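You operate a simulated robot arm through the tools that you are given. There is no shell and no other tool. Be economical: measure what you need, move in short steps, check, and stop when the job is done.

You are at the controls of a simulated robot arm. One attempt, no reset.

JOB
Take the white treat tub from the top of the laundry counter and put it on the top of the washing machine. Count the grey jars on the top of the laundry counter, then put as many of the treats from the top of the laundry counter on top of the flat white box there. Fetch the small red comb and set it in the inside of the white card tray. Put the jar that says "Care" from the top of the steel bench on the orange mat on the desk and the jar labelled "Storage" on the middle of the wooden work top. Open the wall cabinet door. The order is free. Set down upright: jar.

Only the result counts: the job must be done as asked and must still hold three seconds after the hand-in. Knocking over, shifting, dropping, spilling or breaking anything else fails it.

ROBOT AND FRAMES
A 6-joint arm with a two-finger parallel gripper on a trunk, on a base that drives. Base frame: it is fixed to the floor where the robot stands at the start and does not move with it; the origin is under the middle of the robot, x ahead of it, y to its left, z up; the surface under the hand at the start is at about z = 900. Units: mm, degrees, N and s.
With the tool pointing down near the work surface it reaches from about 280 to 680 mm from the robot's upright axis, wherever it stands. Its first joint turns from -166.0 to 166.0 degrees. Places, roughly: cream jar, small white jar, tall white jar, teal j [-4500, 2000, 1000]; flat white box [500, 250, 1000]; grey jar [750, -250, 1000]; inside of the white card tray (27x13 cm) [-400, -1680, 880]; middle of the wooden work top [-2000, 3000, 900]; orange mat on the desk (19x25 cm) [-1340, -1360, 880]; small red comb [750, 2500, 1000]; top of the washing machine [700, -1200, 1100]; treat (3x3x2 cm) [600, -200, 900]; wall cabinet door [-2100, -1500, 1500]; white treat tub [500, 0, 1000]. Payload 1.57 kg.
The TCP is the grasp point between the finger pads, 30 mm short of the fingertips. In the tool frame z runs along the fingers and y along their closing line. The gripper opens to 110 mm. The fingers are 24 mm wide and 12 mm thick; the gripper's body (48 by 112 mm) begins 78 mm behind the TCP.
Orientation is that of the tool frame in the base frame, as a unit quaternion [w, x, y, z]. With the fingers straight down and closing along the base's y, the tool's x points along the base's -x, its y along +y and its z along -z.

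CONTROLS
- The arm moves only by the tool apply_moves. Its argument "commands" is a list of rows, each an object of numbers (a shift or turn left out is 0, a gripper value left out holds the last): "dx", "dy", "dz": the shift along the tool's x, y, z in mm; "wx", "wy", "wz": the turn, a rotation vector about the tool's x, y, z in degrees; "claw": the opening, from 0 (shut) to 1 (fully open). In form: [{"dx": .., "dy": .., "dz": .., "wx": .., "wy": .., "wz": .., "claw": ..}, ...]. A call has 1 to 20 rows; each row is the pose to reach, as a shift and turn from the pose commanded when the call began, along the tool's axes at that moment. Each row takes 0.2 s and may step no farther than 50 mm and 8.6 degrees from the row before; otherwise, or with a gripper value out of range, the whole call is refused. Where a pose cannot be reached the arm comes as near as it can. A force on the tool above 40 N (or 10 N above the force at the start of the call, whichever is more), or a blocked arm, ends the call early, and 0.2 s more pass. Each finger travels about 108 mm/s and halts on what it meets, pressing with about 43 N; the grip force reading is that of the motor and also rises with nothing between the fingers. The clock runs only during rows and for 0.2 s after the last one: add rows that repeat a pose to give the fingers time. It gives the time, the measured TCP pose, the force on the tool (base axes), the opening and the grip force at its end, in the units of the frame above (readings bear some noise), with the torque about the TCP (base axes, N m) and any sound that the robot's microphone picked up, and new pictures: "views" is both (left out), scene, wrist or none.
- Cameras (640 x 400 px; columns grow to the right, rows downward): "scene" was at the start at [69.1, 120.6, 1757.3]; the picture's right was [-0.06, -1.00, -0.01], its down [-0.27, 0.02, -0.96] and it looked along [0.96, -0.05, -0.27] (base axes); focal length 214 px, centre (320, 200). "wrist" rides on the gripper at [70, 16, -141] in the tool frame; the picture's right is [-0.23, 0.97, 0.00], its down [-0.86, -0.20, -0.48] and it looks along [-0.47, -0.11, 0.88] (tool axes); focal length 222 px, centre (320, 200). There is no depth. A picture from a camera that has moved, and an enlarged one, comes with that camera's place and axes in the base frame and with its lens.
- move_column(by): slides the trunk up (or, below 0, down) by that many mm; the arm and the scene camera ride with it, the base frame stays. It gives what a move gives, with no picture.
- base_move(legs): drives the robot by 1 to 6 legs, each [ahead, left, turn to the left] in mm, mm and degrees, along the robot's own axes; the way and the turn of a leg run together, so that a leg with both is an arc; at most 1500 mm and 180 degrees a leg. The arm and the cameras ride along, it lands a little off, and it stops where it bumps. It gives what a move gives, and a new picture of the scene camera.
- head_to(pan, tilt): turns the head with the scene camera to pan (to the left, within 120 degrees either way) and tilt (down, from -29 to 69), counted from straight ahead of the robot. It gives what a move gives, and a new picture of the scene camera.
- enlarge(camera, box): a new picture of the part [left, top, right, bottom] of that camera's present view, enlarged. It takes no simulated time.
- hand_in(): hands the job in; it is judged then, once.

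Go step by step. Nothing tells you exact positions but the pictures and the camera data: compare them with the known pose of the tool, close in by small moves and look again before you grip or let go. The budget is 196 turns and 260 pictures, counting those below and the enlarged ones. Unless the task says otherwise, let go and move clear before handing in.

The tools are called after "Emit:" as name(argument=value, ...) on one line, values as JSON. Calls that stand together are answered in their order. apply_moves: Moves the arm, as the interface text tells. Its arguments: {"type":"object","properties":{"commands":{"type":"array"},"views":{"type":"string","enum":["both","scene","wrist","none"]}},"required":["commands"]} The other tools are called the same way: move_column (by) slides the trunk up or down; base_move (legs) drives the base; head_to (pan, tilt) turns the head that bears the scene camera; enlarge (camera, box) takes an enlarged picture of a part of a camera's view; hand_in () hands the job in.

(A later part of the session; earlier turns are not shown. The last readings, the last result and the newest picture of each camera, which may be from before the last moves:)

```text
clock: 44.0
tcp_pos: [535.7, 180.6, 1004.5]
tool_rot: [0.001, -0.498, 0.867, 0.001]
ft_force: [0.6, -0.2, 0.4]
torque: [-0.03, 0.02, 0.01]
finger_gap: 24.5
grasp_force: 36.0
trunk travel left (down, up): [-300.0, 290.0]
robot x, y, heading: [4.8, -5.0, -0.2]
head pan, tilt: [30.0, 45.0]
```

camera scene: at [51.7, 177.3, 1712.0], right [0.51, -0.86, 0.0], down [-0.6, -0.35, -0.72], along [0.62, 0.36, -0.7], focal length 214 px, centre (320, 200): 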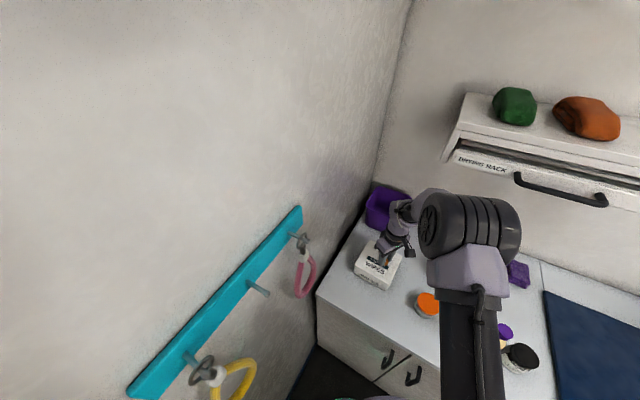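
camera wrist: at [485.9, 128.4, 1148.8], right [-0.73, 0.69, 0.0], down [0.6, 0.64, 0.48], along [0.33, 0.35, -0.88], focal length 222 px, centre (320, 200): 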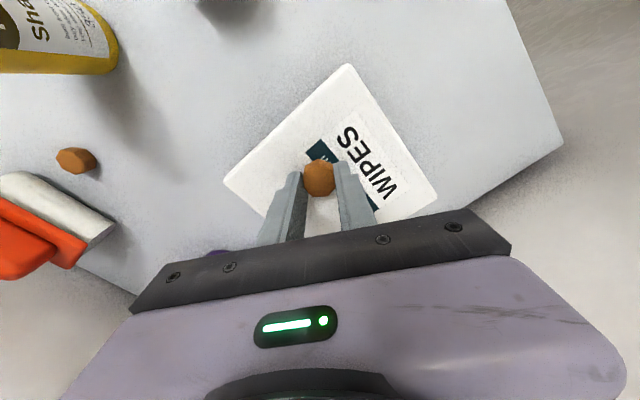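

Emit:
apply_moves(commands=[{"dz": 2}, {"dz": 4}, {"dz": 4}], views="none")

```text
clock: 44.8
tcp_pos: [537.8, 180.1, 1002.2]
tool_rot: [0.003, -0.498, 0.867, 0.0]
ft_force: [3.1, 1.8, 36.4]
torque: [0.03, 0.11, 0.02]
finger_gap: 24.4
grasp_force: 36.7
trunk travel left (down, up): [-300.0, 290.0]
robot x, y, heading: [4.0, -2.9, -0.4]
head pan, tilt: [30.0, 45.0]
```

Contact felt. Releasing and lifting.

Emit:
apply_moves(commands=[{"dz": -2}, {"dz": -2, "claw": 0.3}, {"dz": -2, "claw": 0.5}, {"dz": -10, "claw": 0.5}, {"dz": -50, "claw": 0.5}, {"dz": -90, "claw": 0.5}, {"dz": -130, "claw": 0.5}], views="wrist")

```text
clock: 46.4
tcp_pos: [534.7, 179.4, 1131.9]
tool_rot: [0.001, -0.498, 0.867, 0.0]
ft_force: [-0.3, 0.1, -0.8]
torque: [-0.03, 0.02, 0.01]
finger_gap: 54.9
grasp_force: 0.1
trunk travel left (down, up): [-300.0, 290.0]
robot x, y, heading: [4.7, -2.0, -0.0]
head pan, tilt: [30.0, 45.0]
camera wrist: at [484.6, 128.3, 1273.1], right [-0.73, 0.69, 0.0], down [0.6, 0.64, 0.48], along [0.33, 0.35, -0.88], focal length 222 px, centre (320, 200)
```

wrist: 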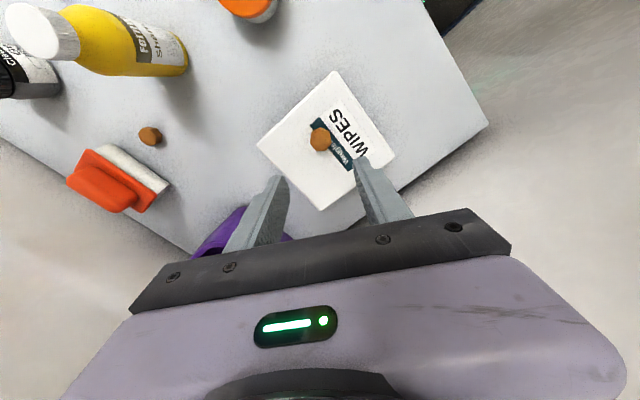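

First treat is on the box. Heading to the second treat (639,-180), passing over the shampoo bottle with height.

Emit:
apply_moves(commands=[{"dz": -30}, {"dx": 29, "dy": -30, "dz": -40}, {"dx": 62, "dy": -64, "dz": -40}, {"dx": 95, "dy": -98, "dz": -40}, {"dx": 128, "dy": -132, "dz": -40}, {"dx": 161, "dy": -167, "dz": -40}, {"dx": 194, "dy": -201, "dz": -40}, {"dx": 227, "dy": -236, "dz": -40}, {"dx": 259, "dy": -270, "dz": -40}, {"dx": 259, "dy": -270, "dz": 10}, {"dx": 259, "dy": -270, "dz": 55}, {"dx": 259, "dy": -270, "dz": 55}], views="wrist")

```text
clock: 48.3
tcp_pos: [588.4, -7.0, 1176.7]
tool_rot: [-0.004, -0.579, 0.815, 0.001]
ft_force: [1.2, -0.1, 0.6]
torque: [0.0, 0.02, -0.02]
finger_gap: 55.0
grasp_force: 0.1
trunk travel left (down, up): [-300.0, 290.0]
robot x, y, heading: [-4.8, -1.3, 0.8]
head pan, tilt: [30.0, 45.0]
stopped in row 9: the arm was blocked; the commanded pose is now the measured one
camera wrist: at [551.5, -66.7, 1319.4], right [-0.85, 0.53, 0.01], down [0.47, 0.74, 0.47], along [0.25, 0.4, -0.88], focal length 222 px, centre (320, 200)
```

wrist: 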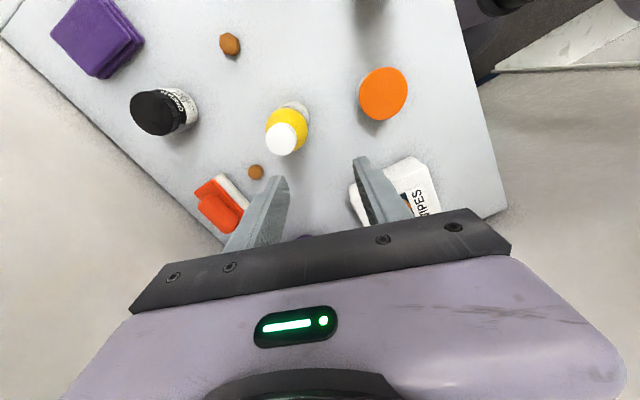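

The arm got blocked mid-way. I'll check the scene for what it hit.

Emit:
enlarge(camera="scene", box=[0, 0, 640, 400])

```text
1.00 times, centred on (320, 200) of scene (not enlarged: the box is as wide or as high as the picture)
camera zoom: at [-9.4, 202.8, 1716.2], right [0.48, -0.88, 0.03], down [-0.54, -0.32, -0.78], along [0.69, 0.36, -0.63], focal length 214 px, centre (320, 200)
```

zoom: 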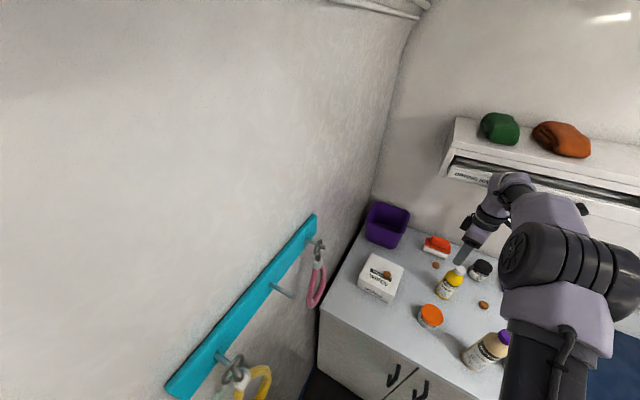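

The arm's upper links likely touched the drying-rack shelf. Retracting toward the robot and checking.

Emit:
apply_moves(commands=[{"dx": 13, "dy": 38}, {"dx": 26, "dy": 76}, {"dx": 26, "dy": 76}])

```text
clock: 49.1
tcp_pos: [549.4, -33.3, 1152.1]
tool_rot: [-0.014, -0.576, 0.817, 0.016]
ft_force: [0.0, -0.1, 0.5]
torque: [-0.03, -0.02, 0.0]
finger_gap: 55.0
grasp_force: 0.1
trunk travel left (down, up): [-300.0, 290.0]
robot x, y, heading: [-2.7, -3.0, 0.8]
head pan, tilt: [30.0, 45.0]
camera scene: at [46.9, 179.2, 1711.7], right [0.51, -0.86, 0.0], down [-0.6, -0.36, -0.72], along [0.61, 0.37, -0.7], focal length 214 px, centre (320, 200)
camera wrist: at [515.7, -93.5, 1296.4], right [-0.84, 0.54, 0.04], down [0.5, 0.73, 0.47], along [0.22, 0.41, -0.88], focal length 222 px, centre (320, 200)
```

scene: 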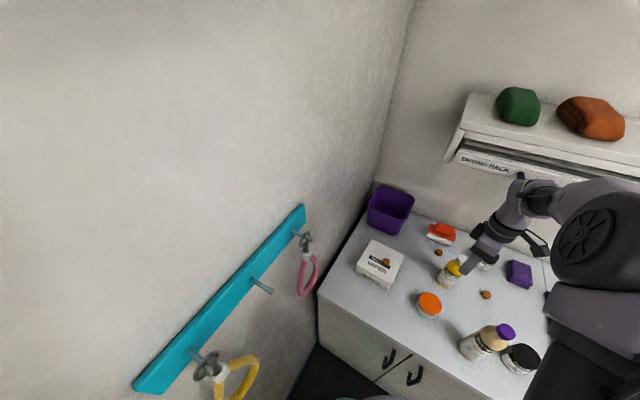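
wrist: 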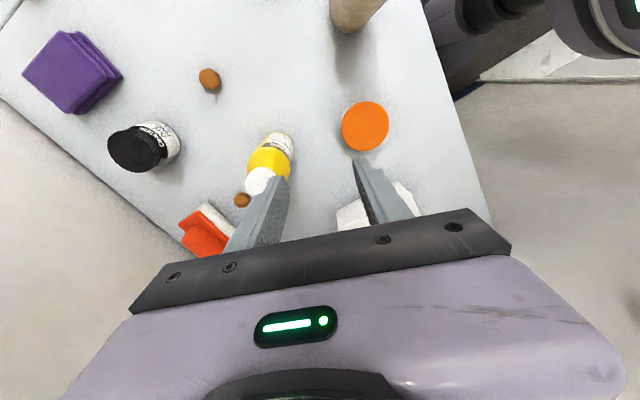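

The scene is unchanged and the treat remains on the box. I'll let the arm settle in place.

Emit:
apply_moves(commands=[{"dz": 0}, {"dz": 0}], views="none")

```text
clock: 49.7
tcp_pos: [549.8, -30.4, 1153.5]
tool_rot: [-0.014, -0.576, 0.817, 0.016]
ft_force: [-0.6, -0.2, -1.0]
torque: [0.03, 0.01, 0.01]
finger_gap: 55.0
grasp_force: 0.0
trunk travel left (down, up): [-300.0, 290.0]
robot x, y, heading: [-1.6, -4.6, 0.6]
head pan, tilt: [30.0, 45.0]
```

The arm is settled but tilted about 2.4°. I'll correct the tilt and yaw and move to a point short of the second treat.

Emit:
apply_moves(commands=[{"wx": 1.2, "wz": 4, "dx": 30, "dy": -8}, {"wx": 2.4, "wy": -0.2, "wz": 8, "dx": 60, "dy": -17}, {"wx": 2.4, "wy": -0.2, "wz": 10.4, "dx": 100, "dy": -28}, {"wx": 2.4, "wy": -0.2, "wz": 10.4, "dx": 145, "dy": -40, "dz": 10}, {"wx": 2.4, "wy": -0.2, "wz": 10.4, "dx": 145, "dy": -40, "dz": 20}, {"wx": 2.4, "wy": -0.2, "wz": 10.4, "dx": 145, "dy": -40, "dz": 20}])

```text
clock: 51.1
tcp_pos: [539.2, -181.2, 1135.1]
tool_rot: [-0.001, -0.5, 0.866, -0.001]
ft_force: [-0.1, 0.6, -0.2]
torque: [0.02, -0.02, -0.02]
finger_gap: 55.0
grasp_force: 0.1
trunk travel left (down, up): [-300.0, 290.0]
robot x, y, heading: [-2.7, -2.0, 0.4]
head pan, tilt: [30.0, 45.0]
camera scene: at [44.9, 179.3, 1711.7], right [0.52, -0.85, 0.0], down [-0.6, -0.36, -0.71], along [0.61, 0.37, -0.7], focal length 214 px, centre (320, 200)
camera wrist: at [488.9, -231.7, 1276.6], right [-0.73, 0.68, 0.0], down [0.6, 0.64, 0.48], along [0.33, 0.35, -0.88], focal length 222 px, centre (320, 200)
```

scene: 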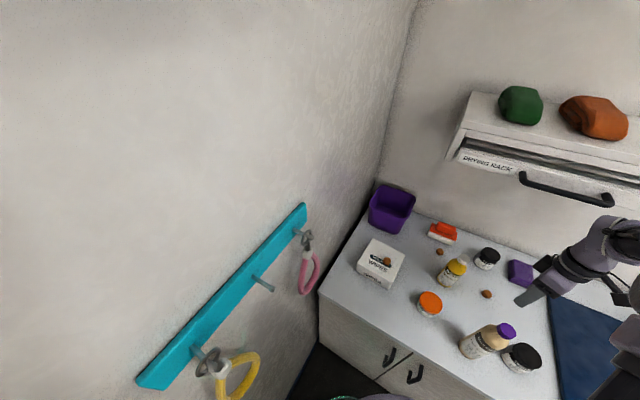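
wrist: 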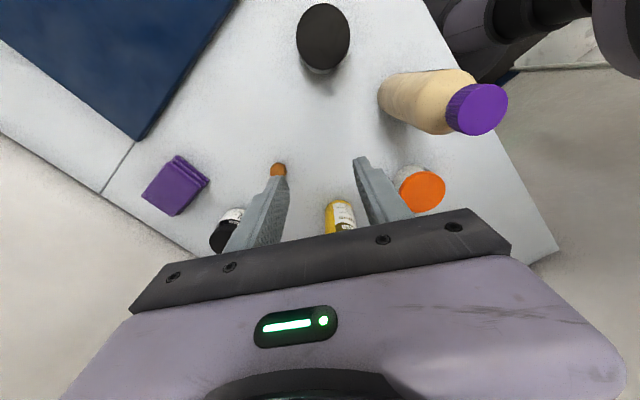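

Second treat confirmed at (639,-179). Going down first, then forward under the shelf.

Emit:
apply_moves(commands=[{"dz": 45}, {"dz": 90}, {"dz": 115}, {"dx": -20, "dy": -34, "dz": 120}, {"dx": -40, "dy": -66, "dz": 130}, {"dx": -52, "dy": -86, "dz": 140}, {"dx": -52, "dy": -86, "dz": 150}, {"dx": -52, "dy": -86, "dz": 150}])

```text
clock: 52.9
tcp_pos: [638.5, -180.8, 986.4]
tool_rot: [-0.001, -0.5, 0.866, -0.002]
ft_force: [-0.1, 1.4, -0.6]
torque: [0.02, -0.01, 0.01]
finger_gap: 54.9
grasp_force: 0.1
trunk travel left (down, up): [-300.0, 290.0]
robot x, y, heading: [1.1, -1.0, 0.6]
head pan, tilt: [30.0, 45.0]
camera scene: at [45.6, 179.5, 1711.9], right [0.52, -0.86, 0.0], down [-0.6, -0.36, -0.72], along [0.61, 0.37, -0.7], focal length 214 px, centre (320, 200)
camera wrist: at [589.1, -230.8, 1128.9], right [-0.73, 0.68, 0.0], down [0.6, 0.64, 0.47], along [0.33, 0.35, -0.88], focal length 222 px, centre (320, 200)
```

scene: 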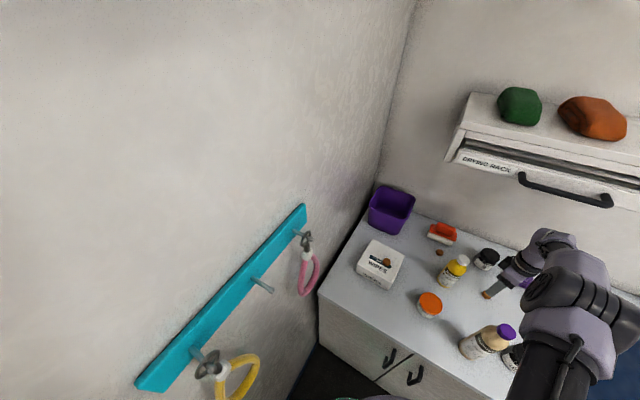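
wrist: 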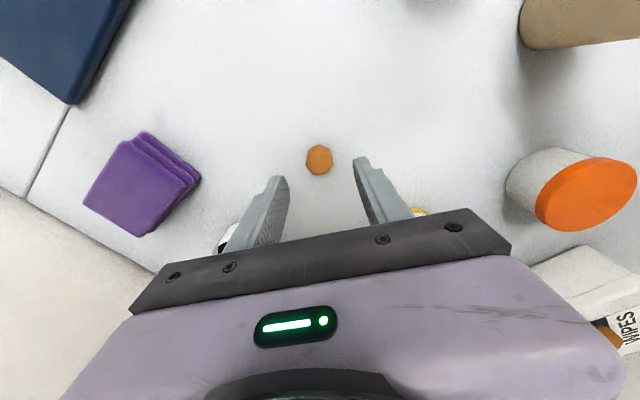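

Centred. Descending, gripping, and lifting slightly, then pulling back.

Emit:
apply_moves(commands=[{"dz": 30}, {"dz": 48}, {"dz": 53}, {"dz": 53, "claw": 0.3}, {"dz": 53, "claw": 0.1}, {"dz": 53, "claw": 0.1}, {"dz": 53, "claw": 0.1}, {"dz": 30, "claw": 0.1}, {"dz": 0, "claw": 0.1}, {"dz": -30, "claw": 0.1}, {"dx": 25, "dy": 40, "dz": -30, "claw": 0.1}, {"dx": 50, "dy": 80, "dz": -40, "claw": 0.1}, {"dx": 50, "dy": 86, "dz": -85, "claw": 0.1}, {"dx": 50, "dy": 86, "dz": -130, "claw": 0.1}, {"dx": 50, "dy": 86, "dz": -140, "claw": 0.1}], views="wrist")

```text
clock: 56.1
tcp_pos: [540.1, -178.6, 1128.2]
tool_rot: [-0.001, -0.5, 0.866, -0.002]
ft_force: [0.6, -0.1, 0.3]
torque: [-0.02, 0.04, 0.03]
finger_gap: 24.3
grasp_force: 36.2
trunk travel left (down, up): [-300.0, 290.0]
robot x, y, heading: [-0.7, -4.1, 0.6]
head pan, tilt: [30.0, 45.0]
camera wrist: at [489.8, -230.4, 1270.2], right [-0.73, 0.68, 0.0], down [0.6, 0.64, 0.48], along [0.33, 0.35, -0.88], focal length 222 px, centre (320, 200)
```

wrist: 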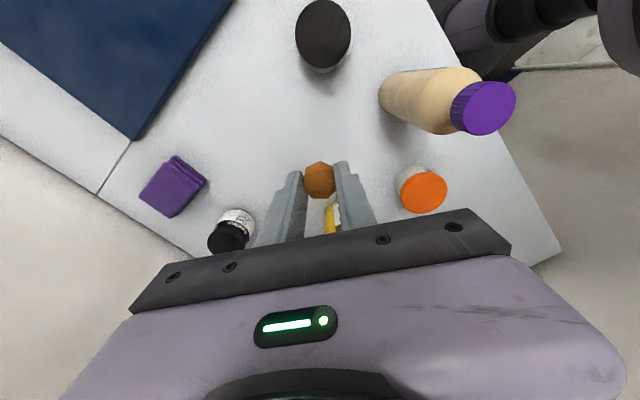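

Second treat held. Moving over the box's free left half.

Emit:
apply_moves(commands=[{"dx": -39, "dy": 24, "dz": -5}, {"dx": -78, "dy": 48, "dz": -5}, {"dx": -117, "dy": 71, "dz": -5}, {"dx": -156, "dy": 95, "dz": -5}, {"dx": -195, "dy": 119, "dz": -5}, {"dx": -234, "dy": 143, "dz": -5}, {"dx": -273, "dy": 166, "dz": -5}, {"dx": -312, "dy": 190, "dz": -5}, {"dx": -351, "dy": 214, "dz": -5}, {"dx": -351, "dy": 214, "dz": 35}, {"dx": -351, "dy": 214, "dz": 80}, {"dx": -351, "dy": 214, "dz": 80}], views="wrist")

```text
clock: 58.7
tcp_pos: [528.8, 230.6, 1045.2]
tool_rot: [-0.002, -0.5, 0.866, -0.002]
ft_force: [0.4, -0.7, 0.0]
torque: [0.02, -0.01, 0.01]
finger_gap: 24.5
grasp_force: 35.9
trunk travel left (down, up): [-300.0, 290.0]
robot x, y, heading: [-3.7, -3.3, 0.6]
head pan, tilt: [30.0, 45.0]
camera wrist: at [479.1, 179.4, 1186.8], right [-0.73, 0.68, 0.0], down [0.6, 0.64, 0.47], along [0.33, 0.35, -0.88], focal length 222 px, centre (320, 200)
```

wrist: 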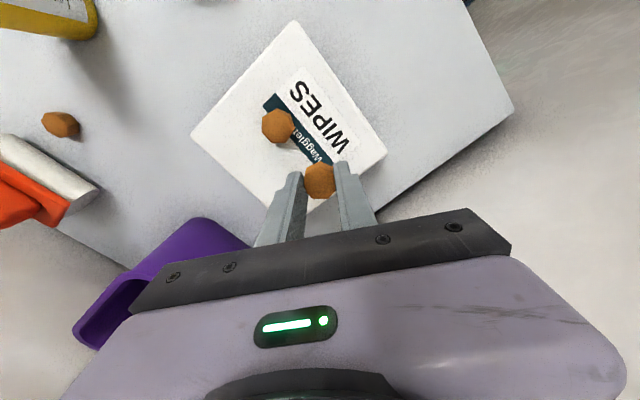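

Descending to contact and releasing.

Emit:
apply_moves(commands=[{"dz": 30}, {"dz": 38}, {"dz": 40}, {"dz": 42}, {"dz": 42}], views="none")

```text
clock: 59.9
tcp_pos: [529.6, 231.9, 1003.2]
tool_rot: [-0.001, -0.5, 0.866, -0.001]
ft_force: [-0.4, 0.2, 8.1]
torque: [0.03, 0.01, 0.01]
finger_gap: 24.0
grasp_force: 36.4
trunk travel left (down, up): [-300.0, 290.0]
robot x, y, heading: [3.5, 0.8, 0.6]
head pan, tilt: [30.0, 45.0]
```

Emit:
apply_moves(commands=[{"claw": 0.3}, {"claw": 0.45}, {"dz": -5, "claw": 0.45}, {"dz": -45, "claw": 0.45}, {"dz": -90, "claw": 0.45}, {"dz": -130, "claw": 0.45}], views="wrist")

```text
clock: 61.3
tcp_pos: [528.5, 233.6, 1134.1]
tool_rot: [-0.002, -0.5, 0.866, -0.002]
ft_force: [-0.4, 0.0, -0.1]
torque: [0.0, 0.01, 0.02]
finger_gap: 49.3
grasp_force: 0.0
trunk travel left (down, up): [-300.0, 290.0]
robot x, y, heading: [-4.6, 1.2, 0.6]
head pan, tilt: [30.0, 45.0]
camera wrist: at [478.7, 182.0, 1276.1], right [-0.73, 0.68, 0.0], down [0.6, 0.64, 0.47], along [0.33, 0.35, -0.88], focal length 222 px, centre (320, 200)
```

wrist: 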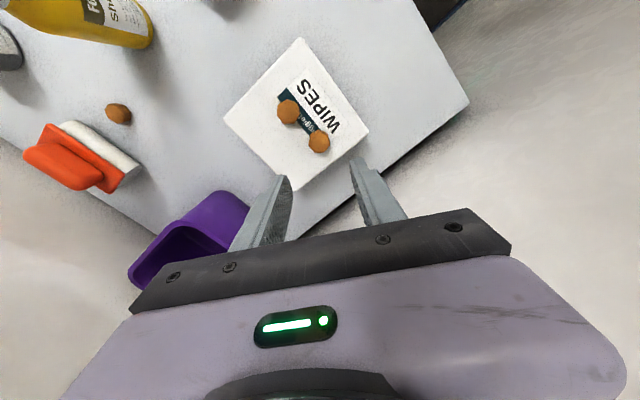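

Both treats rest on the box. Next, the tub at about (470, 3).

Emit:
apply_moves(commands=[{"dx": 38, "dy": -11}, {"dx": 76, "dy": -22}, {"dx": 114, "dy": -33, "claw": 1}, {"dx": 152, "dy": -44, "claw": 1}, {"dx": 190, "dy": -55, "claw": 1}, {"dx": 229, "dy": -65, "claw": 1}, {"dx": 229, "dy": -65, "dz": 30, "claw": 1}, {"dx": 229, "dy": -65, "dz": 30, "claw": 1}], views="wrist")

```text
clock: 63.1
tcp_pos: [469.0, 0.1, 1102.4]
tool_rot: [-0.001, -0.5, 0.866, -0.003]
ft_force: [-0.2, 0.0, 0.4]
torque: [0.0, 0.01, 0.02]
finger_gap: 110.1
grasp_force: 0.0
trunk travel left (down, up): [-300.0, 290.0]
robot x, y, heading: [2.2, -2.7, 0.6]
head pan, tilt: [30.0, 45.0]
camera wrist: at [420.1, -50.1, 1245.3], right [-0.73, 0.68, 0.0], down [0.6, 0.64, 0.48], along [0.33, 0.35, -0.88], focal length 222 px, centre (320, 200)
```

wrist: 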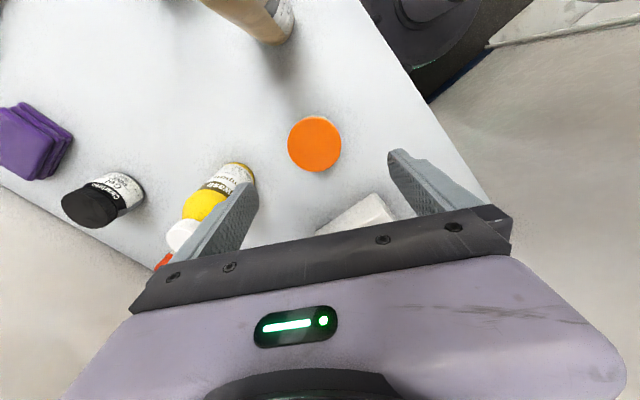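

The tub lid is centred at (479, 0), top ≈ 948. Shifting 10 mm and descending around it.

Emit:
apply_moves(commands=[{"dx": -5, "dy": -9, "dz": 40}, {"dx": -5, "dy": -9, "dz": 85}, {"dx": -5, "dy": -9, "dz": 110}, {"dx": -5, "dy": -9, "dz": 110}], views="wrist")

```text
clock: 64.1
tcp_pos: [481.4, 2.5, 993.2]
tool_rot: [-0.001, -0.5, 0.866, -0.001]
ft_force: [-0.8, 0.3, 0.3]
torque: [-0.03, 0.01, 0.03]
finger_gap: 109.9
grasp_force: 0.1
trunk travel left (down, up): [-300.0, 290.0]
robot x, y, heading: [-0.5, -1.7, 0.6]
head pan, tilt: [30.0, 45.0]
camera wrist: at [432.3, -48.6, 1135.8], right [-0.73, 0.68, 0.0], down [0.6, 0.64, 0.47], along [0.33, 0.35, -0.88], focal length 222 px, centre (320, 200)
```

wrist: 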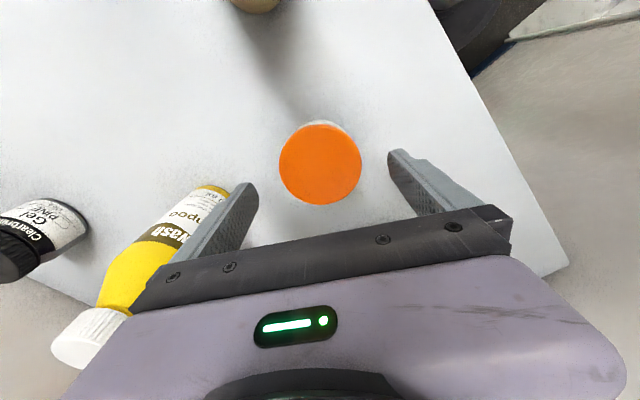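

Well aligned. Descending to grip height, closing and lifting a little.

Emit:
apply_moves(commands=[{"dx": 4, "dz": 30}, {"dx": 4, "dz": 52}, {"dx": 4, "dz": 55}, {"dx": 4, "dz": 55, "claw": 0.8}, {"dx": 4, "dz": 55, "claw": 0.55}, {"dx": 4, "dz": 55, "claw": 0.5}, {"dx": 4, "dz": 55, "claw": 0.5}, {"dx": 4, "dz": 35, "claw": 0.5}, {"dx": 4, "dz": 0, "claw": 0.5}])

```text
clock: 66.1
tcp_pos: [479.0, -1.7, 992.0]
tool_rot: [-0.002, -0.5, 0.866, -0.002]
ft_force: [0.3, -0.8, -0.9]
torque: [-0.01, 0.0, -0.02]
finger_gap: 70.8
grasp_force: 43.2
trunk travel left (down, up): [-300.0, 290.0]
robot x, y, heading: [-4.4, -0.8, 0.4]
head pan, tilt: [30.0, 45.0]
camera scene: at [45.3, 179.5, 1711.9], right [0.52, -0.86, 0.0], down [-0.6, -0.36, -0.72], along [0.61, 0.37, -0.7], focal length 214 px, centre (320, 200)
camera wrist: at [430.5, -52.9, 1134.2], right [-0.73, 0.68, 0.0], down [0.6, 0.64, 0.47], along [0.33, 0.35, -0.88], focal length 222 px, centre (320, 200)
```

scene: 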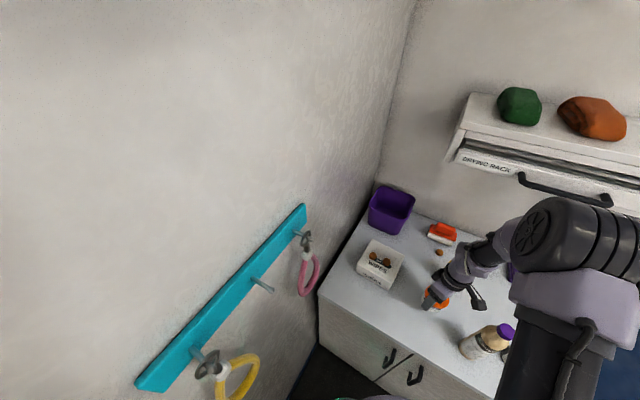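
wrist: 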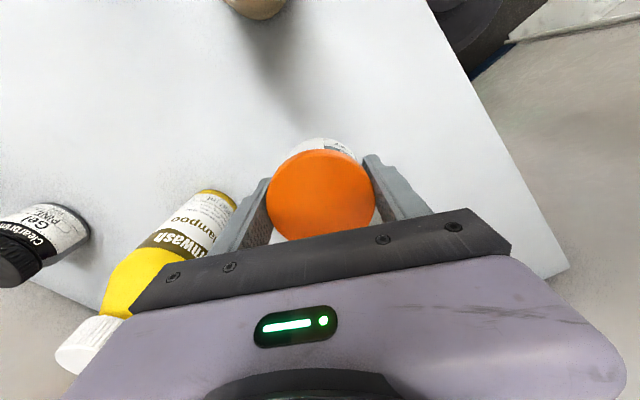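

The tub is held. I'll lift, retract, and raise the trunk 200 mm for the higher washing machine top.

Emit:
apply_moves(commands=[{"dz": -40}, {"dz": -85}, {"dz": -130}, {"dz": -175}, {"dz": -210}, {"dx": 35, "dy": 17, "dz": -220}, {"dx": 70, "dy": 34, "dz": -220}, {"dx": 105, "dy": 51, "dz": -220}, {"dx": 135, "dy": 66, "dz": -220}, {"dx": 162, "dy": 80, "dz": -220}, {"dx": 162, "dy": 80, "dz": -220}], views="none")

Emit:
head_to(pan=45, tilt=45)

Emit:
move_column(by=200)

```text
clock: 68.5
tcp_pos: [328.7, -102.5, 1213.4]
tool_rot: [-0.001, -0.501, 0.865, -0.002]
ft_force: [-0.1, -0.4, -1.0]
torque: [0.0, -0.01, -0.03]
finger_gap: 70.3
grasp_force: 42.7
trunk travel left (down, up): [-300.0, 290.0]
robot x, y, heading: [-2.1, 0.4, 0.7]
head pan, tilt: [30.0, 45.0]
```

```text
clock: 69.2
tcp_pos: [328.8, -100.4, 1214.2]
tool_rot: [-0.001, -0.5, 0.866, -0.001]
ft_force: [-0.2, 0.4, -1.6]
torque: [0.02, 0.02, 0.02]
finger_gap: 70.6
grasp_force: 42.9
trunk travel left (down, up): [-300.0, 290.0]
robot x, y, heading: [-1.4, -3.4, 0.7]
head pan, tilt: [45.0, 45.0]
camera scene: at [31.3, 197.0, 1710.8], right [0.71, -0.7, 0.0], down [-0.49, -0.51, -0.71], along [0.49, 0.5, -0.71], focal length 214 px, centre (320, 200)
```

scene: 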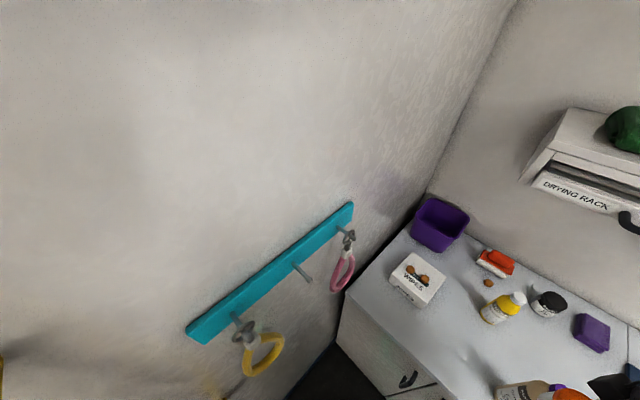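

```text
clock: 71.6
tcp_pos: [333.3, -145.6, 1343.5]
tool_rot: [0.001, -0.501, 0.866, 0.007]
ft_force: [0.4, 0.2, -1.0]
torque: [0.01, 0.02, 0.03]
finger_gap: 70.4
grasp_force: 43.2
trunk travel left (down, up): [-433.0, 157.0]
robot x, y, heading: [-2.8, -29.8, 0.5]
head pan, tilt: [45.0, 45.0]
stopped: the arm was blocked; the commanded pose is now the measured one
```

The head likely met the curved ceiling. I'll lower slightly, then drive sideways toward the machine.

Emit:
move_column(by=-40)

Emit:
base_move(legs=[[0, -300, 0]])

```text
clock: 72.5
tcp_pos: [328.2, -130.6, 1306.5]
tool_rot: [0.0, -0.5, 0.866, 0.0]
ft_force: [0.5, 0.0, -1.8]
torque: [0.0, 0.0, 0.01]
finger_gap: 70.5
grasp_force: 42.9
trunk travel left (down, up): [-393.0, 197.0]
robot x, y, heading: [-0.6, -21.5, 0.8]
head pan, tilt: [45.0, 45.0]
```

```text
clock: 74.5
tcp_pos: [330.8, -430.5, 1305.9]
tool_rot: [-0.002, -0.498, 0.867, -0.003]
ft_force: [0.5, -0.7, 0.0]
torque: [0.02, -0.02, -0.01]
finger_gap: 70.3
grasp_force: 42.5
trunk travel left (down, up): [-393.0, 197.0]
robot x, y, heading: [0.3, -325.7, 0.6]
head pan, tilt: [45.0, 45.0]
camera scene: at [35.0, -131.8, 1804.2], right [0.71, -0.7, 0.0], down [-0.5, -0.5, -0.71], along [0.5, 0.5, -0.71], focal length 214 px, centre (320, 200)
```

scene: 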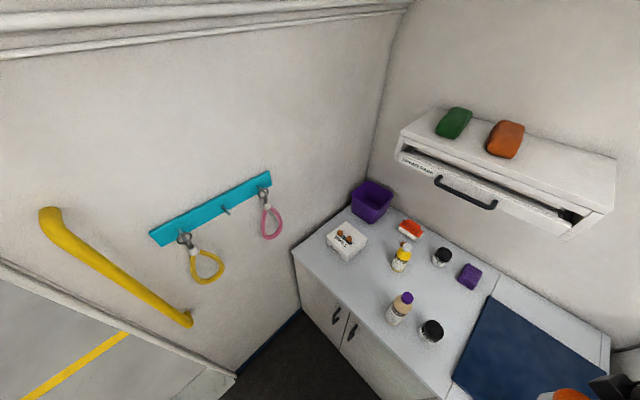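

Clear. Driving further right and raising the trunk.

Emit:
base_move(legs=[[0, -400, 0]])

Emit:
move_column(by=100)

Emit:
head_to(pan=15, tilt=45)

```text
clock: 77.0
tcp_pos: [334.0, -831.8, 1307.1]
tool_rot: [-0.001, -0.498, 0.867, -0.002]
ft_force: [0.1, 0.8, -1.4]
torque: [0.01, 0.02, -0.01]
finger_gap: 70.6
grasp_force: 43.3
trunk travel left (down, up): [-393.0, 197.0]
robot x, y, heading: [3.0, -729.8, 0.3]
head pan, tilt: [45.0, 45.0]
camera scene: at [38.0, -532.5, 1804.2], right [0.71, -0.7, 0.0], down [-0.5, -0.5, -0.71], along [0.5, 0.5, -0.71], focal length 214 px, centre (320, 200)
```

scene: 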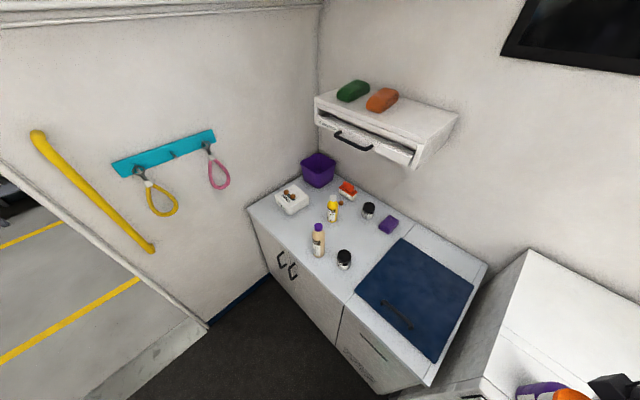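

```text
clock: 78.3
tcp_pos: [333.4, -831.2, 1407.4]
tool_rot: [-0.003, -0.498, 0.867, -0.002]
ft_force: [-0.4, 0.0, -0.9]
torque: [0.01, 0.01, 0.03]
finger_gap: 70.6
grasp_force: 42.9
trunk travel left (down, up): [-493.0, 97.0]
robot x, y, heading: [6.1, -728.6, 0.2]
head pan, tilt: [45.0, 45.0]
```

```text
clock: 79.3
tcp_pos: [334.3, -831.3, 1407.0]
tool_rot: [-0.003, -0.498, 0.867, -0.002]
ft_force: [-0.1, 0.7, -0.6]
torque: [0.02, 0.01, 0.01]
finger_gap: 70.5
grasp_force: 42.8
trunk travel left (down, up): [-493.0, 97.0]
robot x, y, heading: [2.7, -734.7, 0.4]
head pan, tilt: [15.0, 45.0]
camera scene: at [59.3, -568.1, 1904.1], right [0.26, -0.96, 0.0], down [-0.68, -0.19, -0.71], along [0.68, 0.19, -0.71], focal length 214 px, centre (320, 200)
```

scene: 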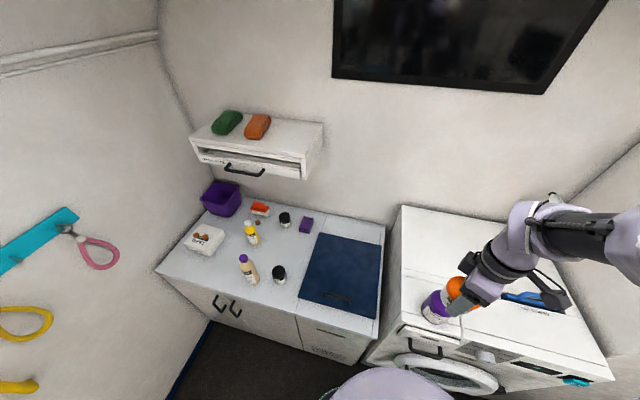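

I see the washing machine top at z≈1125 with clear area around (600,-890). Moving the tub high over it.

Emit:
apply_moves(commands=[{"dx": -14, "dy": -43}, {"dx": -28, "dy": -87}, {"dx": -41, "dy": -130}, {"dx": -55, "dy": -173}, {"dx": -68, "dy": -217}, {"dx": -82, "dy": -260}, {"dx": -82, "dy": -260, "dz": 40}, {"dx": -82, "dy": -260, "dz": 80}, {"dx": -82, "dy": -260, "dz": 80}])

```text
clock: 81.3
tcp_pos: [598.0, -892.6, 1329.2]
tool_rot: [-0.001, -0.498, 0.867, -0.003]
ft_force: [-0.1, -0.2, -1.3]
torque: [-0.03, -0.03, -0.03]
finger_gap: 70.3
grasp_force: 42.9
trunk travel left (down, up): [-493.0, 97.0]
robot x, y, heading: [5.9, -729.0, 0.3]
head pan, tilt: [15.0, 45.0]
camera scene: at [58.3, -568.0, 1904.1], right [0.26, -0.96, 0.0], down [-0.68, -0.19, -0.71], along [0.68, 0.19, -0.71], focal length 214 px, centre (320, 200)
camera wrist: at [547.9, -941.8, 1470.6], right [-0.73, 0.69, 0.0], down [0.6, 0.64, 0.48], along [0.33, 0.34, -0.88], focal length 222 px, centre (320, 200)
```

scene: 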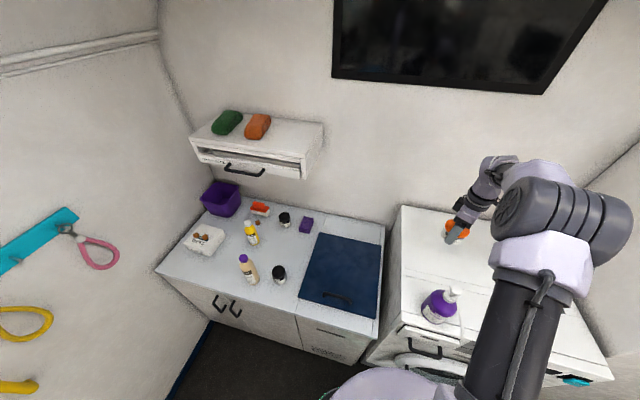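
wrist: 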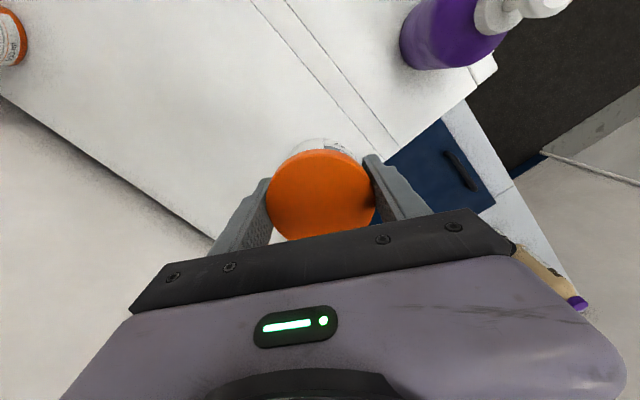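

Landing spot is clear, behind the seam. Descending, slowly near the end.

Emit:
apply_moves(commands=[{"dz": 45}, {"dz": 90}, {"dz": 125}, {"dz": 140}, {"dz": 145}, {"dz": 150}, {"dz": 150}], views="wrist")

```text
clock: 82.9
tcp_pos: [598.8, -892.1, 1178.5]
tool_rot: [-0.001, -0.498, 0.867, -0.003]
ft_force: [-0.1, 0.3, -0.8]
torque: [-0.01, 0.01, -0.01]
finger_gap: 70.4
grasp_force: 43.4
trunk travel left (down, up): [-493.0, 97.0]
robot x, y, heading: [2.0, -730.6, 0.4]
head pan, tilt: [15.0, 45.0]
camera wrist: at [549.0, -943.0, 1320.0], right [-0.73, 0.69, 0.0], down [0.6, 0.64, 0.47], along [0.33, 0.34, -0.88], focal length 222 px, centre (320, 200)
```

wrist: 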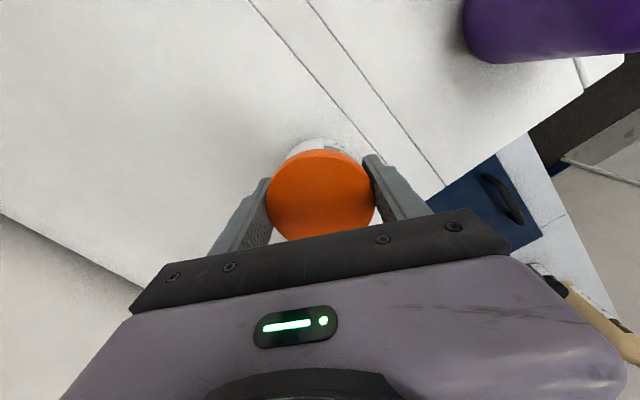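

Emit:
apply_moves(commands=[{"dz": 3}, {"dz": 6}, {"dz": 9}, {"dz": 12}, {"dz": 14}, {"dz": 14}], views="none")

```text
clock: 84.3
tcp_pos: [598.6, -892.5, 1163.0]
tool_rot: [-0.002, -0.497, 0.868, -0.002]
ft_force: [0.7, 0.4, -2.0]
torque: [0.01, 0.02, 0.0]
finger_gap: 70.4
grasp_force: 43.3
trunk travel left (down, up): [-493.0, 97.0]
robot x, y, heading: [1.5, -732.0, 0.3]
head pan, tilt: [15.0, 45.0]
```

Emit:
apply_moves(commands=[{"dz": 2}, {"dz": 4}, {"dz": 6}, {"dz": 8}, {"dz": 8}], views="none")

```text
clock: 85.5
tcp_pos: [600.0, -893.9, 1155.7]
tool_rot: [-0.002, -0.498, 0.867, -0.002]
ft_force: [0.1, -0.2, -1.0]
torque: [0.0, 0.01, 0.02]
finger_gap: 70.6
grasp_force: 43.0
trunk travel left (down, up): [-493.0, 97.0]
robot x, y, heading: [3.7, -730.7, 0.6]
head pan, tilt: [15.0, 45.0]
```

Emit:
apply_moves(commands=[{"dz": 2}, {"dz": 4}, {"dz": 6}, {"dz": 8}, {"dz": 10}, {"dz": 12}, {"dz": 12}], views="wrist")

```text
clock: 87.1
tcp_pos: [599.4, -894.0, 1144.4]
tool_rot: [-0.002, -0.498, 0.867, -0.002]
ft_force: [0.1, -0.2, -1.1]
torque: [0.02, -0.01, -0.02]
finger_gap: 70.6
grasp_force: 42.9
trunk travel left (down, up): [-493.0, 97.0]
robot x, y, heading: [6.8, -729.3, 0.4]
head pan, tilt: [15.0, 45.0]
camera wrist: at [549.2, -943.8, 1286.2], right [-0.73, 0.69, 0.0], down [0.6, 0.64, 0.47], along [0.33, 0.34, -0.88], focal length 222 px, centre (320, 200)
```

wrist: 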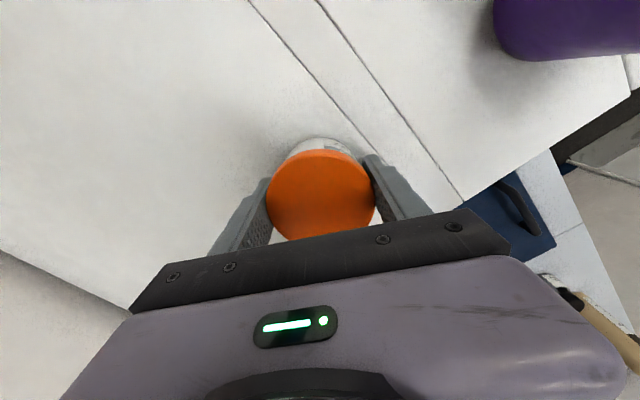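

Emit:
apply_moves(commands=[{"dz": 2}, {"dz": 4}, {"dz": 6}, {"dz": 8}, {"dz": 10}, {"dz": 12}, {"dz": 14}, {"dz": 14}], views="none")

```text
clock: 88.5
tcp_pos: [600.5, -893.7, 1137.5]
tool_rot: [0.002, -0.498, 0.867, -0.006]
ft_force: [-4.1, 0.4, 18.5]
torque: [0.07, 0.32, -0.09]
finger_gap: 70.5
grasp_force: 42.7
trunk travel left (down, up): [-493.0, 97.0]
robot x, y, heading: [3.9, -728.6, 0.2]
head pan, tilt: [15.0, 45.0]
stopped in row 6: the force on the tool passed its limit at 42 N (the readings are from after the stop); the commanded pose is now the measured one
```

Contact: the machine's top is z≈1099. Releasing and lifting.

Emit:
apply_moves(commands=[{"dz": -1}, {"dz": -1, "claw": 0.75}, {"dz": -1, "claw": 0.95}, {"dz": -1, "claw": 0.95}, {"dz": -40, "claw": 0.95}, {"dz": -80, "claw": 0.95}, {"dz": -125, "claw": 0.95}, {"dz": -170, "claw": 0.95}], views="wrist")

```text
clock: 90.3
tcp_pos: [598.2, -892.2, 1306.2]
tool_rot: [0.0, -0.499, 0.867, -0.005]
ft_force: [0.2, 0.3, 0.0]
torque: [0.03, -0.01, 0.04]
finger_gap: 104.3
grasp_force: 0.0
trunk travel left (down, up): [-493.0, 97.0]
robot x, y, heading: [-0.4, -730.6, 0.3]
head pan, tilt: [15.0, 45.0]
camera wrist: at [547.6, -942.3, 1448.2], right [-0.73, 0.69, -0.01], down [0.6, 0.64, 0.48], along [0.33, 0.34, -0.88], focal length 222 px, centre (320, 200)
```

wrist: 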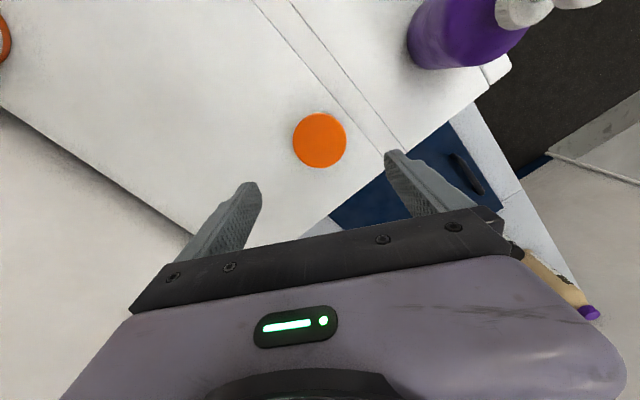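

The tub stands on the machine. Retracting the arm and surveying the rest of the room.

Emit:
apply_moves(commands=[{"dz": -45}, {"dz": -90}, {"dz": -100, "dx": 14, "dy": 43}, {"dz": -100, "dx": 28, "dy": 87}, {"dz": -100, "dx": 41, "dy": 130}, {"dz": -100, "dx": 55, "dy": 173}, {"dz": -100, "dx": 68, "dy": 217}, {"dz": -100, "dx": 82, "dy": 260}, {"dz": -100, "dx": 82, "dy": 260}], views="none")

Emit:
head_to(pan=90, tilt=30)

Emit:
head_to(pan=120, tilt=30)

```text
clock: 92.3
tcp_pos: [334.4, -833.3, 1401.7]
tool_rot: [0.001, -0.499, 0.867, -0.004]
ft_force: [0.0, 0.8, -0.2]
torque: [0.01, 0.04, 0.01]
finger_gap: 104.6
grasp_force: 0.1
trunk travel left (down, up): [-493.0, 97.0]
robot x, y, heading: [5.7, -727.1, 0.2]
head pan, tilt: [15.0, 45.0]
```

```text
clock: 93.7
tcp_pos: [333.8, -832.3, 1402.3]
tool_rot: [0.001, -0.499, 0.867, -0.005]
ft_force: [-0.7, -0.3, -0.2]
torque: [-0.02, 0.0, 0.02]
finger_gap: 104.5
grasp_force: 0.0
trunk travel left (down, up): [-493.0, 97.0]
robot x, y, heading: [3.3, -731.8, 0.7]
head pan, tilt: [90.0, 30.0]
camera scene: at [-19.5, -499.2, 1926.7], right [1.0, 0.0, 0.0], down [0.0, -0.5, -0.87], along [0.0, 0.87, -0.5], focal length 214 px, centre (320, 200)
```

scene: 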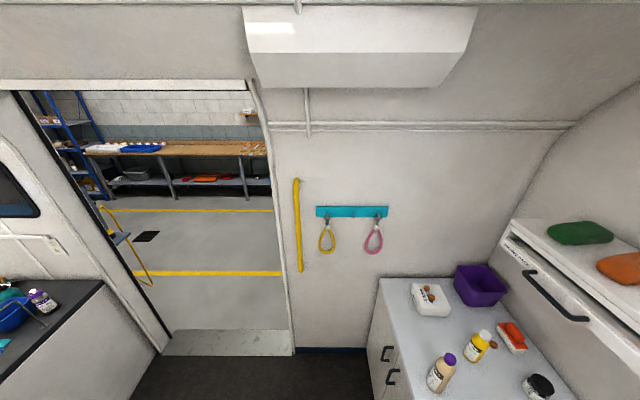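

```text
clock: 94.7
tcp_pos: [334.8, -833.3, 1403.9]
tool_rot: [0.001, -0.499, 0.867, -0.006]
ft_force: [-1.1, -0.7, -0.2]
torque: [0.0, 0.01, 0.02]
finger_gap: 104.4
grasp_force: 0.1
trunk travel left (down, up): [-493.0, 97.0]
robot x, y, heading: [4.4, -729.2, 0.3]
head pan, tilt: [120.0, 30.0]
camera scene: at [-64.8, -511.6, 1926.7], right [0.86, 0.5, 0.0], down [0.25, -0.43, -0.87], along [-0.44, 0.75, -0.5], focal length 214 px, centre (320, 200)
```

scene: 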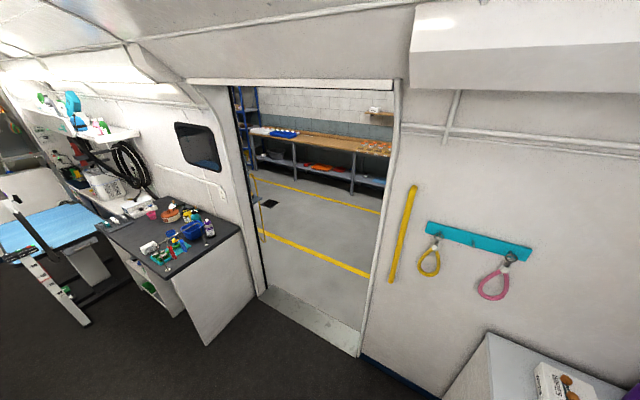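

I see the sliding door to the garage with the wooden work top. Next I back off and turn right to see the desk side.

Emit:
head_to(pan=50, tilt=30)

Emit:
base_move(legs=[[-250, 0, 0], [0, 0, -45], [0, 0, -45], [0, 0, -45]])

```text
clock: 96.1
tcp_pos: [334.0, -832.9, 1403.3]
tool_rot: [0.002, -0.499, 0.867, -0.005]
ft_force: [0.3, 0.5, 1.4]
torque: [0.02, -0.03, 0.0]
finger_gap: 104.7
grasp_force: 0.1
trunk travel left (down, up): [-493.0, 97.0]
robot x, y, heading: [3.5, -736.8, 0.4]
head pan, tilt: [50.0, 30.0]
camera scene: at [38.5, -520.0, 1926.7], right [0.77, -0.64, 0.0], down [-0.32, -0.38, -0.87], along [0.55, 0.67, -0.5], focal length 214 px, centre (320, 200)
```

scene: 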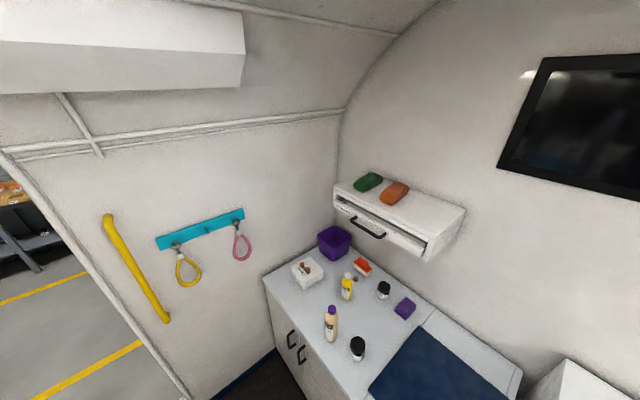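

```text
clock: 104.1
tcp_pos: [-555.1, -894.9, 1402.5]
tool_rot: [-0.005, 0.606, 0.795, -0.003]
ft_force: [0.4, 0.1, -0.5]
torque: [-0.03, 0.01, -0.01]
finger_gap: 104.4
grasp_force: 0.1
trunk travel left (down, up): [-493.0, 97.0]
robot x, y, heading: [-251.1, -727.7, -134.1]
head pan, tilt: [50.0, 30.0]
camera scene: at [-129.1, -903.8, 1926.7], right [-0.99, -0.1, 0.0], down [-0.05, 0.5, -0.87], along [0.09, -0.86, -0.5], focal length 214 px, centre (320, 200)
```

scene: 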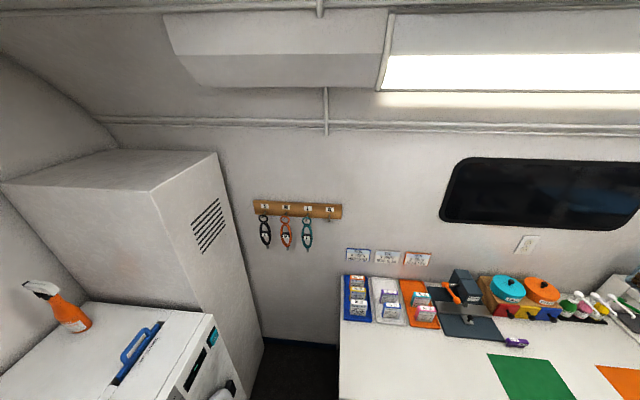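

The desk with three card trays and mats is visible. Looking further right.

Emit:
head_to(pan=15, tilt=35)

Emit:
enlarge(camera="scene", box=[0, 200, 320, 400])

```text
clock: 105.1
tcp_pos: [-555.2, -895.2, 1402.5]
tool_rot: [-0.005, 0.606, 0.795, -0.003]
ft_force: [-0.5, 0.1, 0.0]
torque: [-0.02, -0.01, 0.01]
finger_gap: 104.5
grasp_force: 0.2
trunk travel left (down, up): [-493.0, 97.0]
robot x, y, heading: [-248.7, -730.5, -134.2]
head pan, tilt: [15.0, 35.0]
camera scene: at [-181.1, -890.8, 1918.9], right [-0.87, 0.49, 0.0], down [0.28, 0.5, -0.82], along [-0.4, -0.72, -0.57], focal length 214 px, centre (320, 200)
```

scene: 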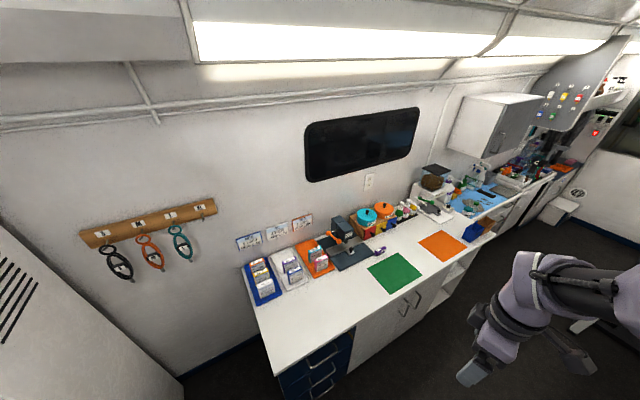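

```text
2.00 times, centred on (160, 300) of scene
camera zoom: at [-181.1, -890.8, 1918.9], right [-0.87, 0.49, 0.0], down [0.28, 0.5, -0.82], along [-0.4, -0.72, -0.57], focal length 429 px, centre (640, 0)
```

zoom: 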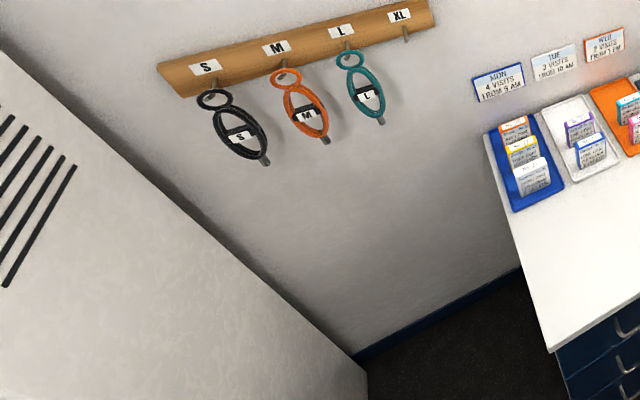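

Emit:
enlarge(camera="scene", box=[230, 220, 350, 310])

Emit:
enlarge(camera="scene", box=[420, 70, 620, 250])

```text
4.44 times, centred on (290, 265) of scene
camera zoom: at [-181.1, -890.8, 1918.9], right [-0.87, 0.49, 0.0], down [0.28, 0.5, -0.82], along [-0.4, -0.72, -0.57], focal length 953 px, centre (453, -89)
```

zoom: 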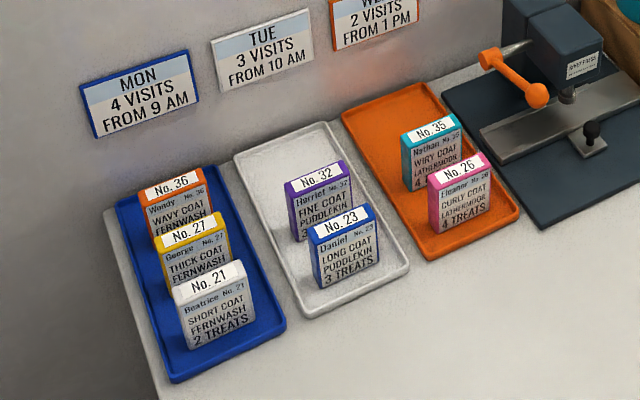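

```text
2.22 times, centred on (520, 160) of scene
camera zoom: at [-181.1, -890.8, 1918.9], right [-0.87, 0.49, 0.0], down [0.28, 0.5, -0.82], along [-0.4, -0.72, -0.57], focal length 477 px, centre (-124, 289)
```

zoom: 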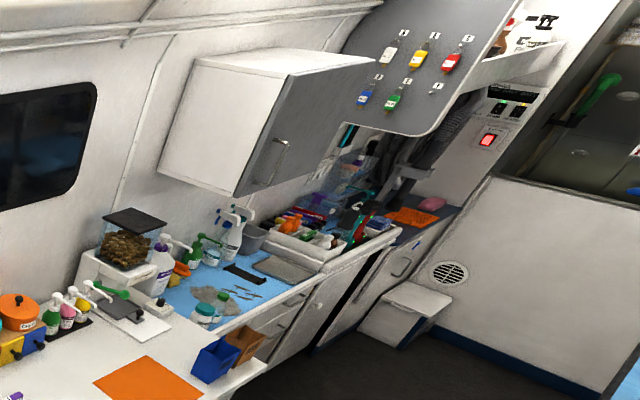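

The white tray has free space and the grey cabinet door's handle is visible on its left side. I'll turn to face -x and drive along the aisle.

Emit:
base_move(legs=[[0, 0, -45], [500, 0, 0]])

```text
clock: 110.1
tcp_pos: [-1071.3, -633.9, 1404.3]
tool_rot: [-0.005, 0.865, 0.502, -0.001]
ft_force: [1.1, -0.3, 0.5]
torque: [0.01, -0.03, 0.0]
finger_gap: 104.5
grasp_force: 0.0
trunk travel left (down, up): [-493.0, 97.0]
robot x, y, heading: [-741.9, -738.1, -179.4]
head pan, tilt: [15.0, 35.0]
camera scene: at [-807.5, -898.7, 1918.9], right [-0.27, 0.96, 0.0], down [0.55, 0.16, -0.82], along [-0.79, -0.22, -0.57], focal length 214 px, centre (320, 200)
```

scene: 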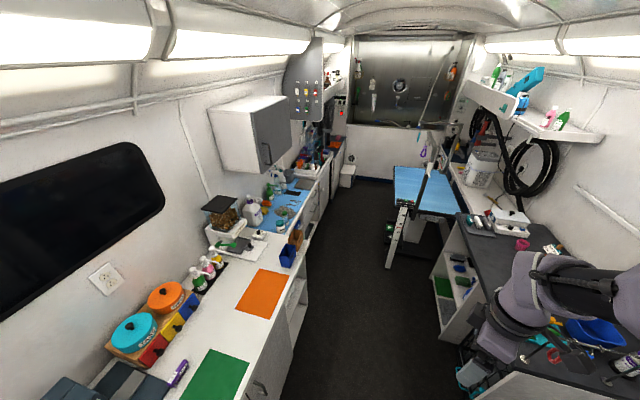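

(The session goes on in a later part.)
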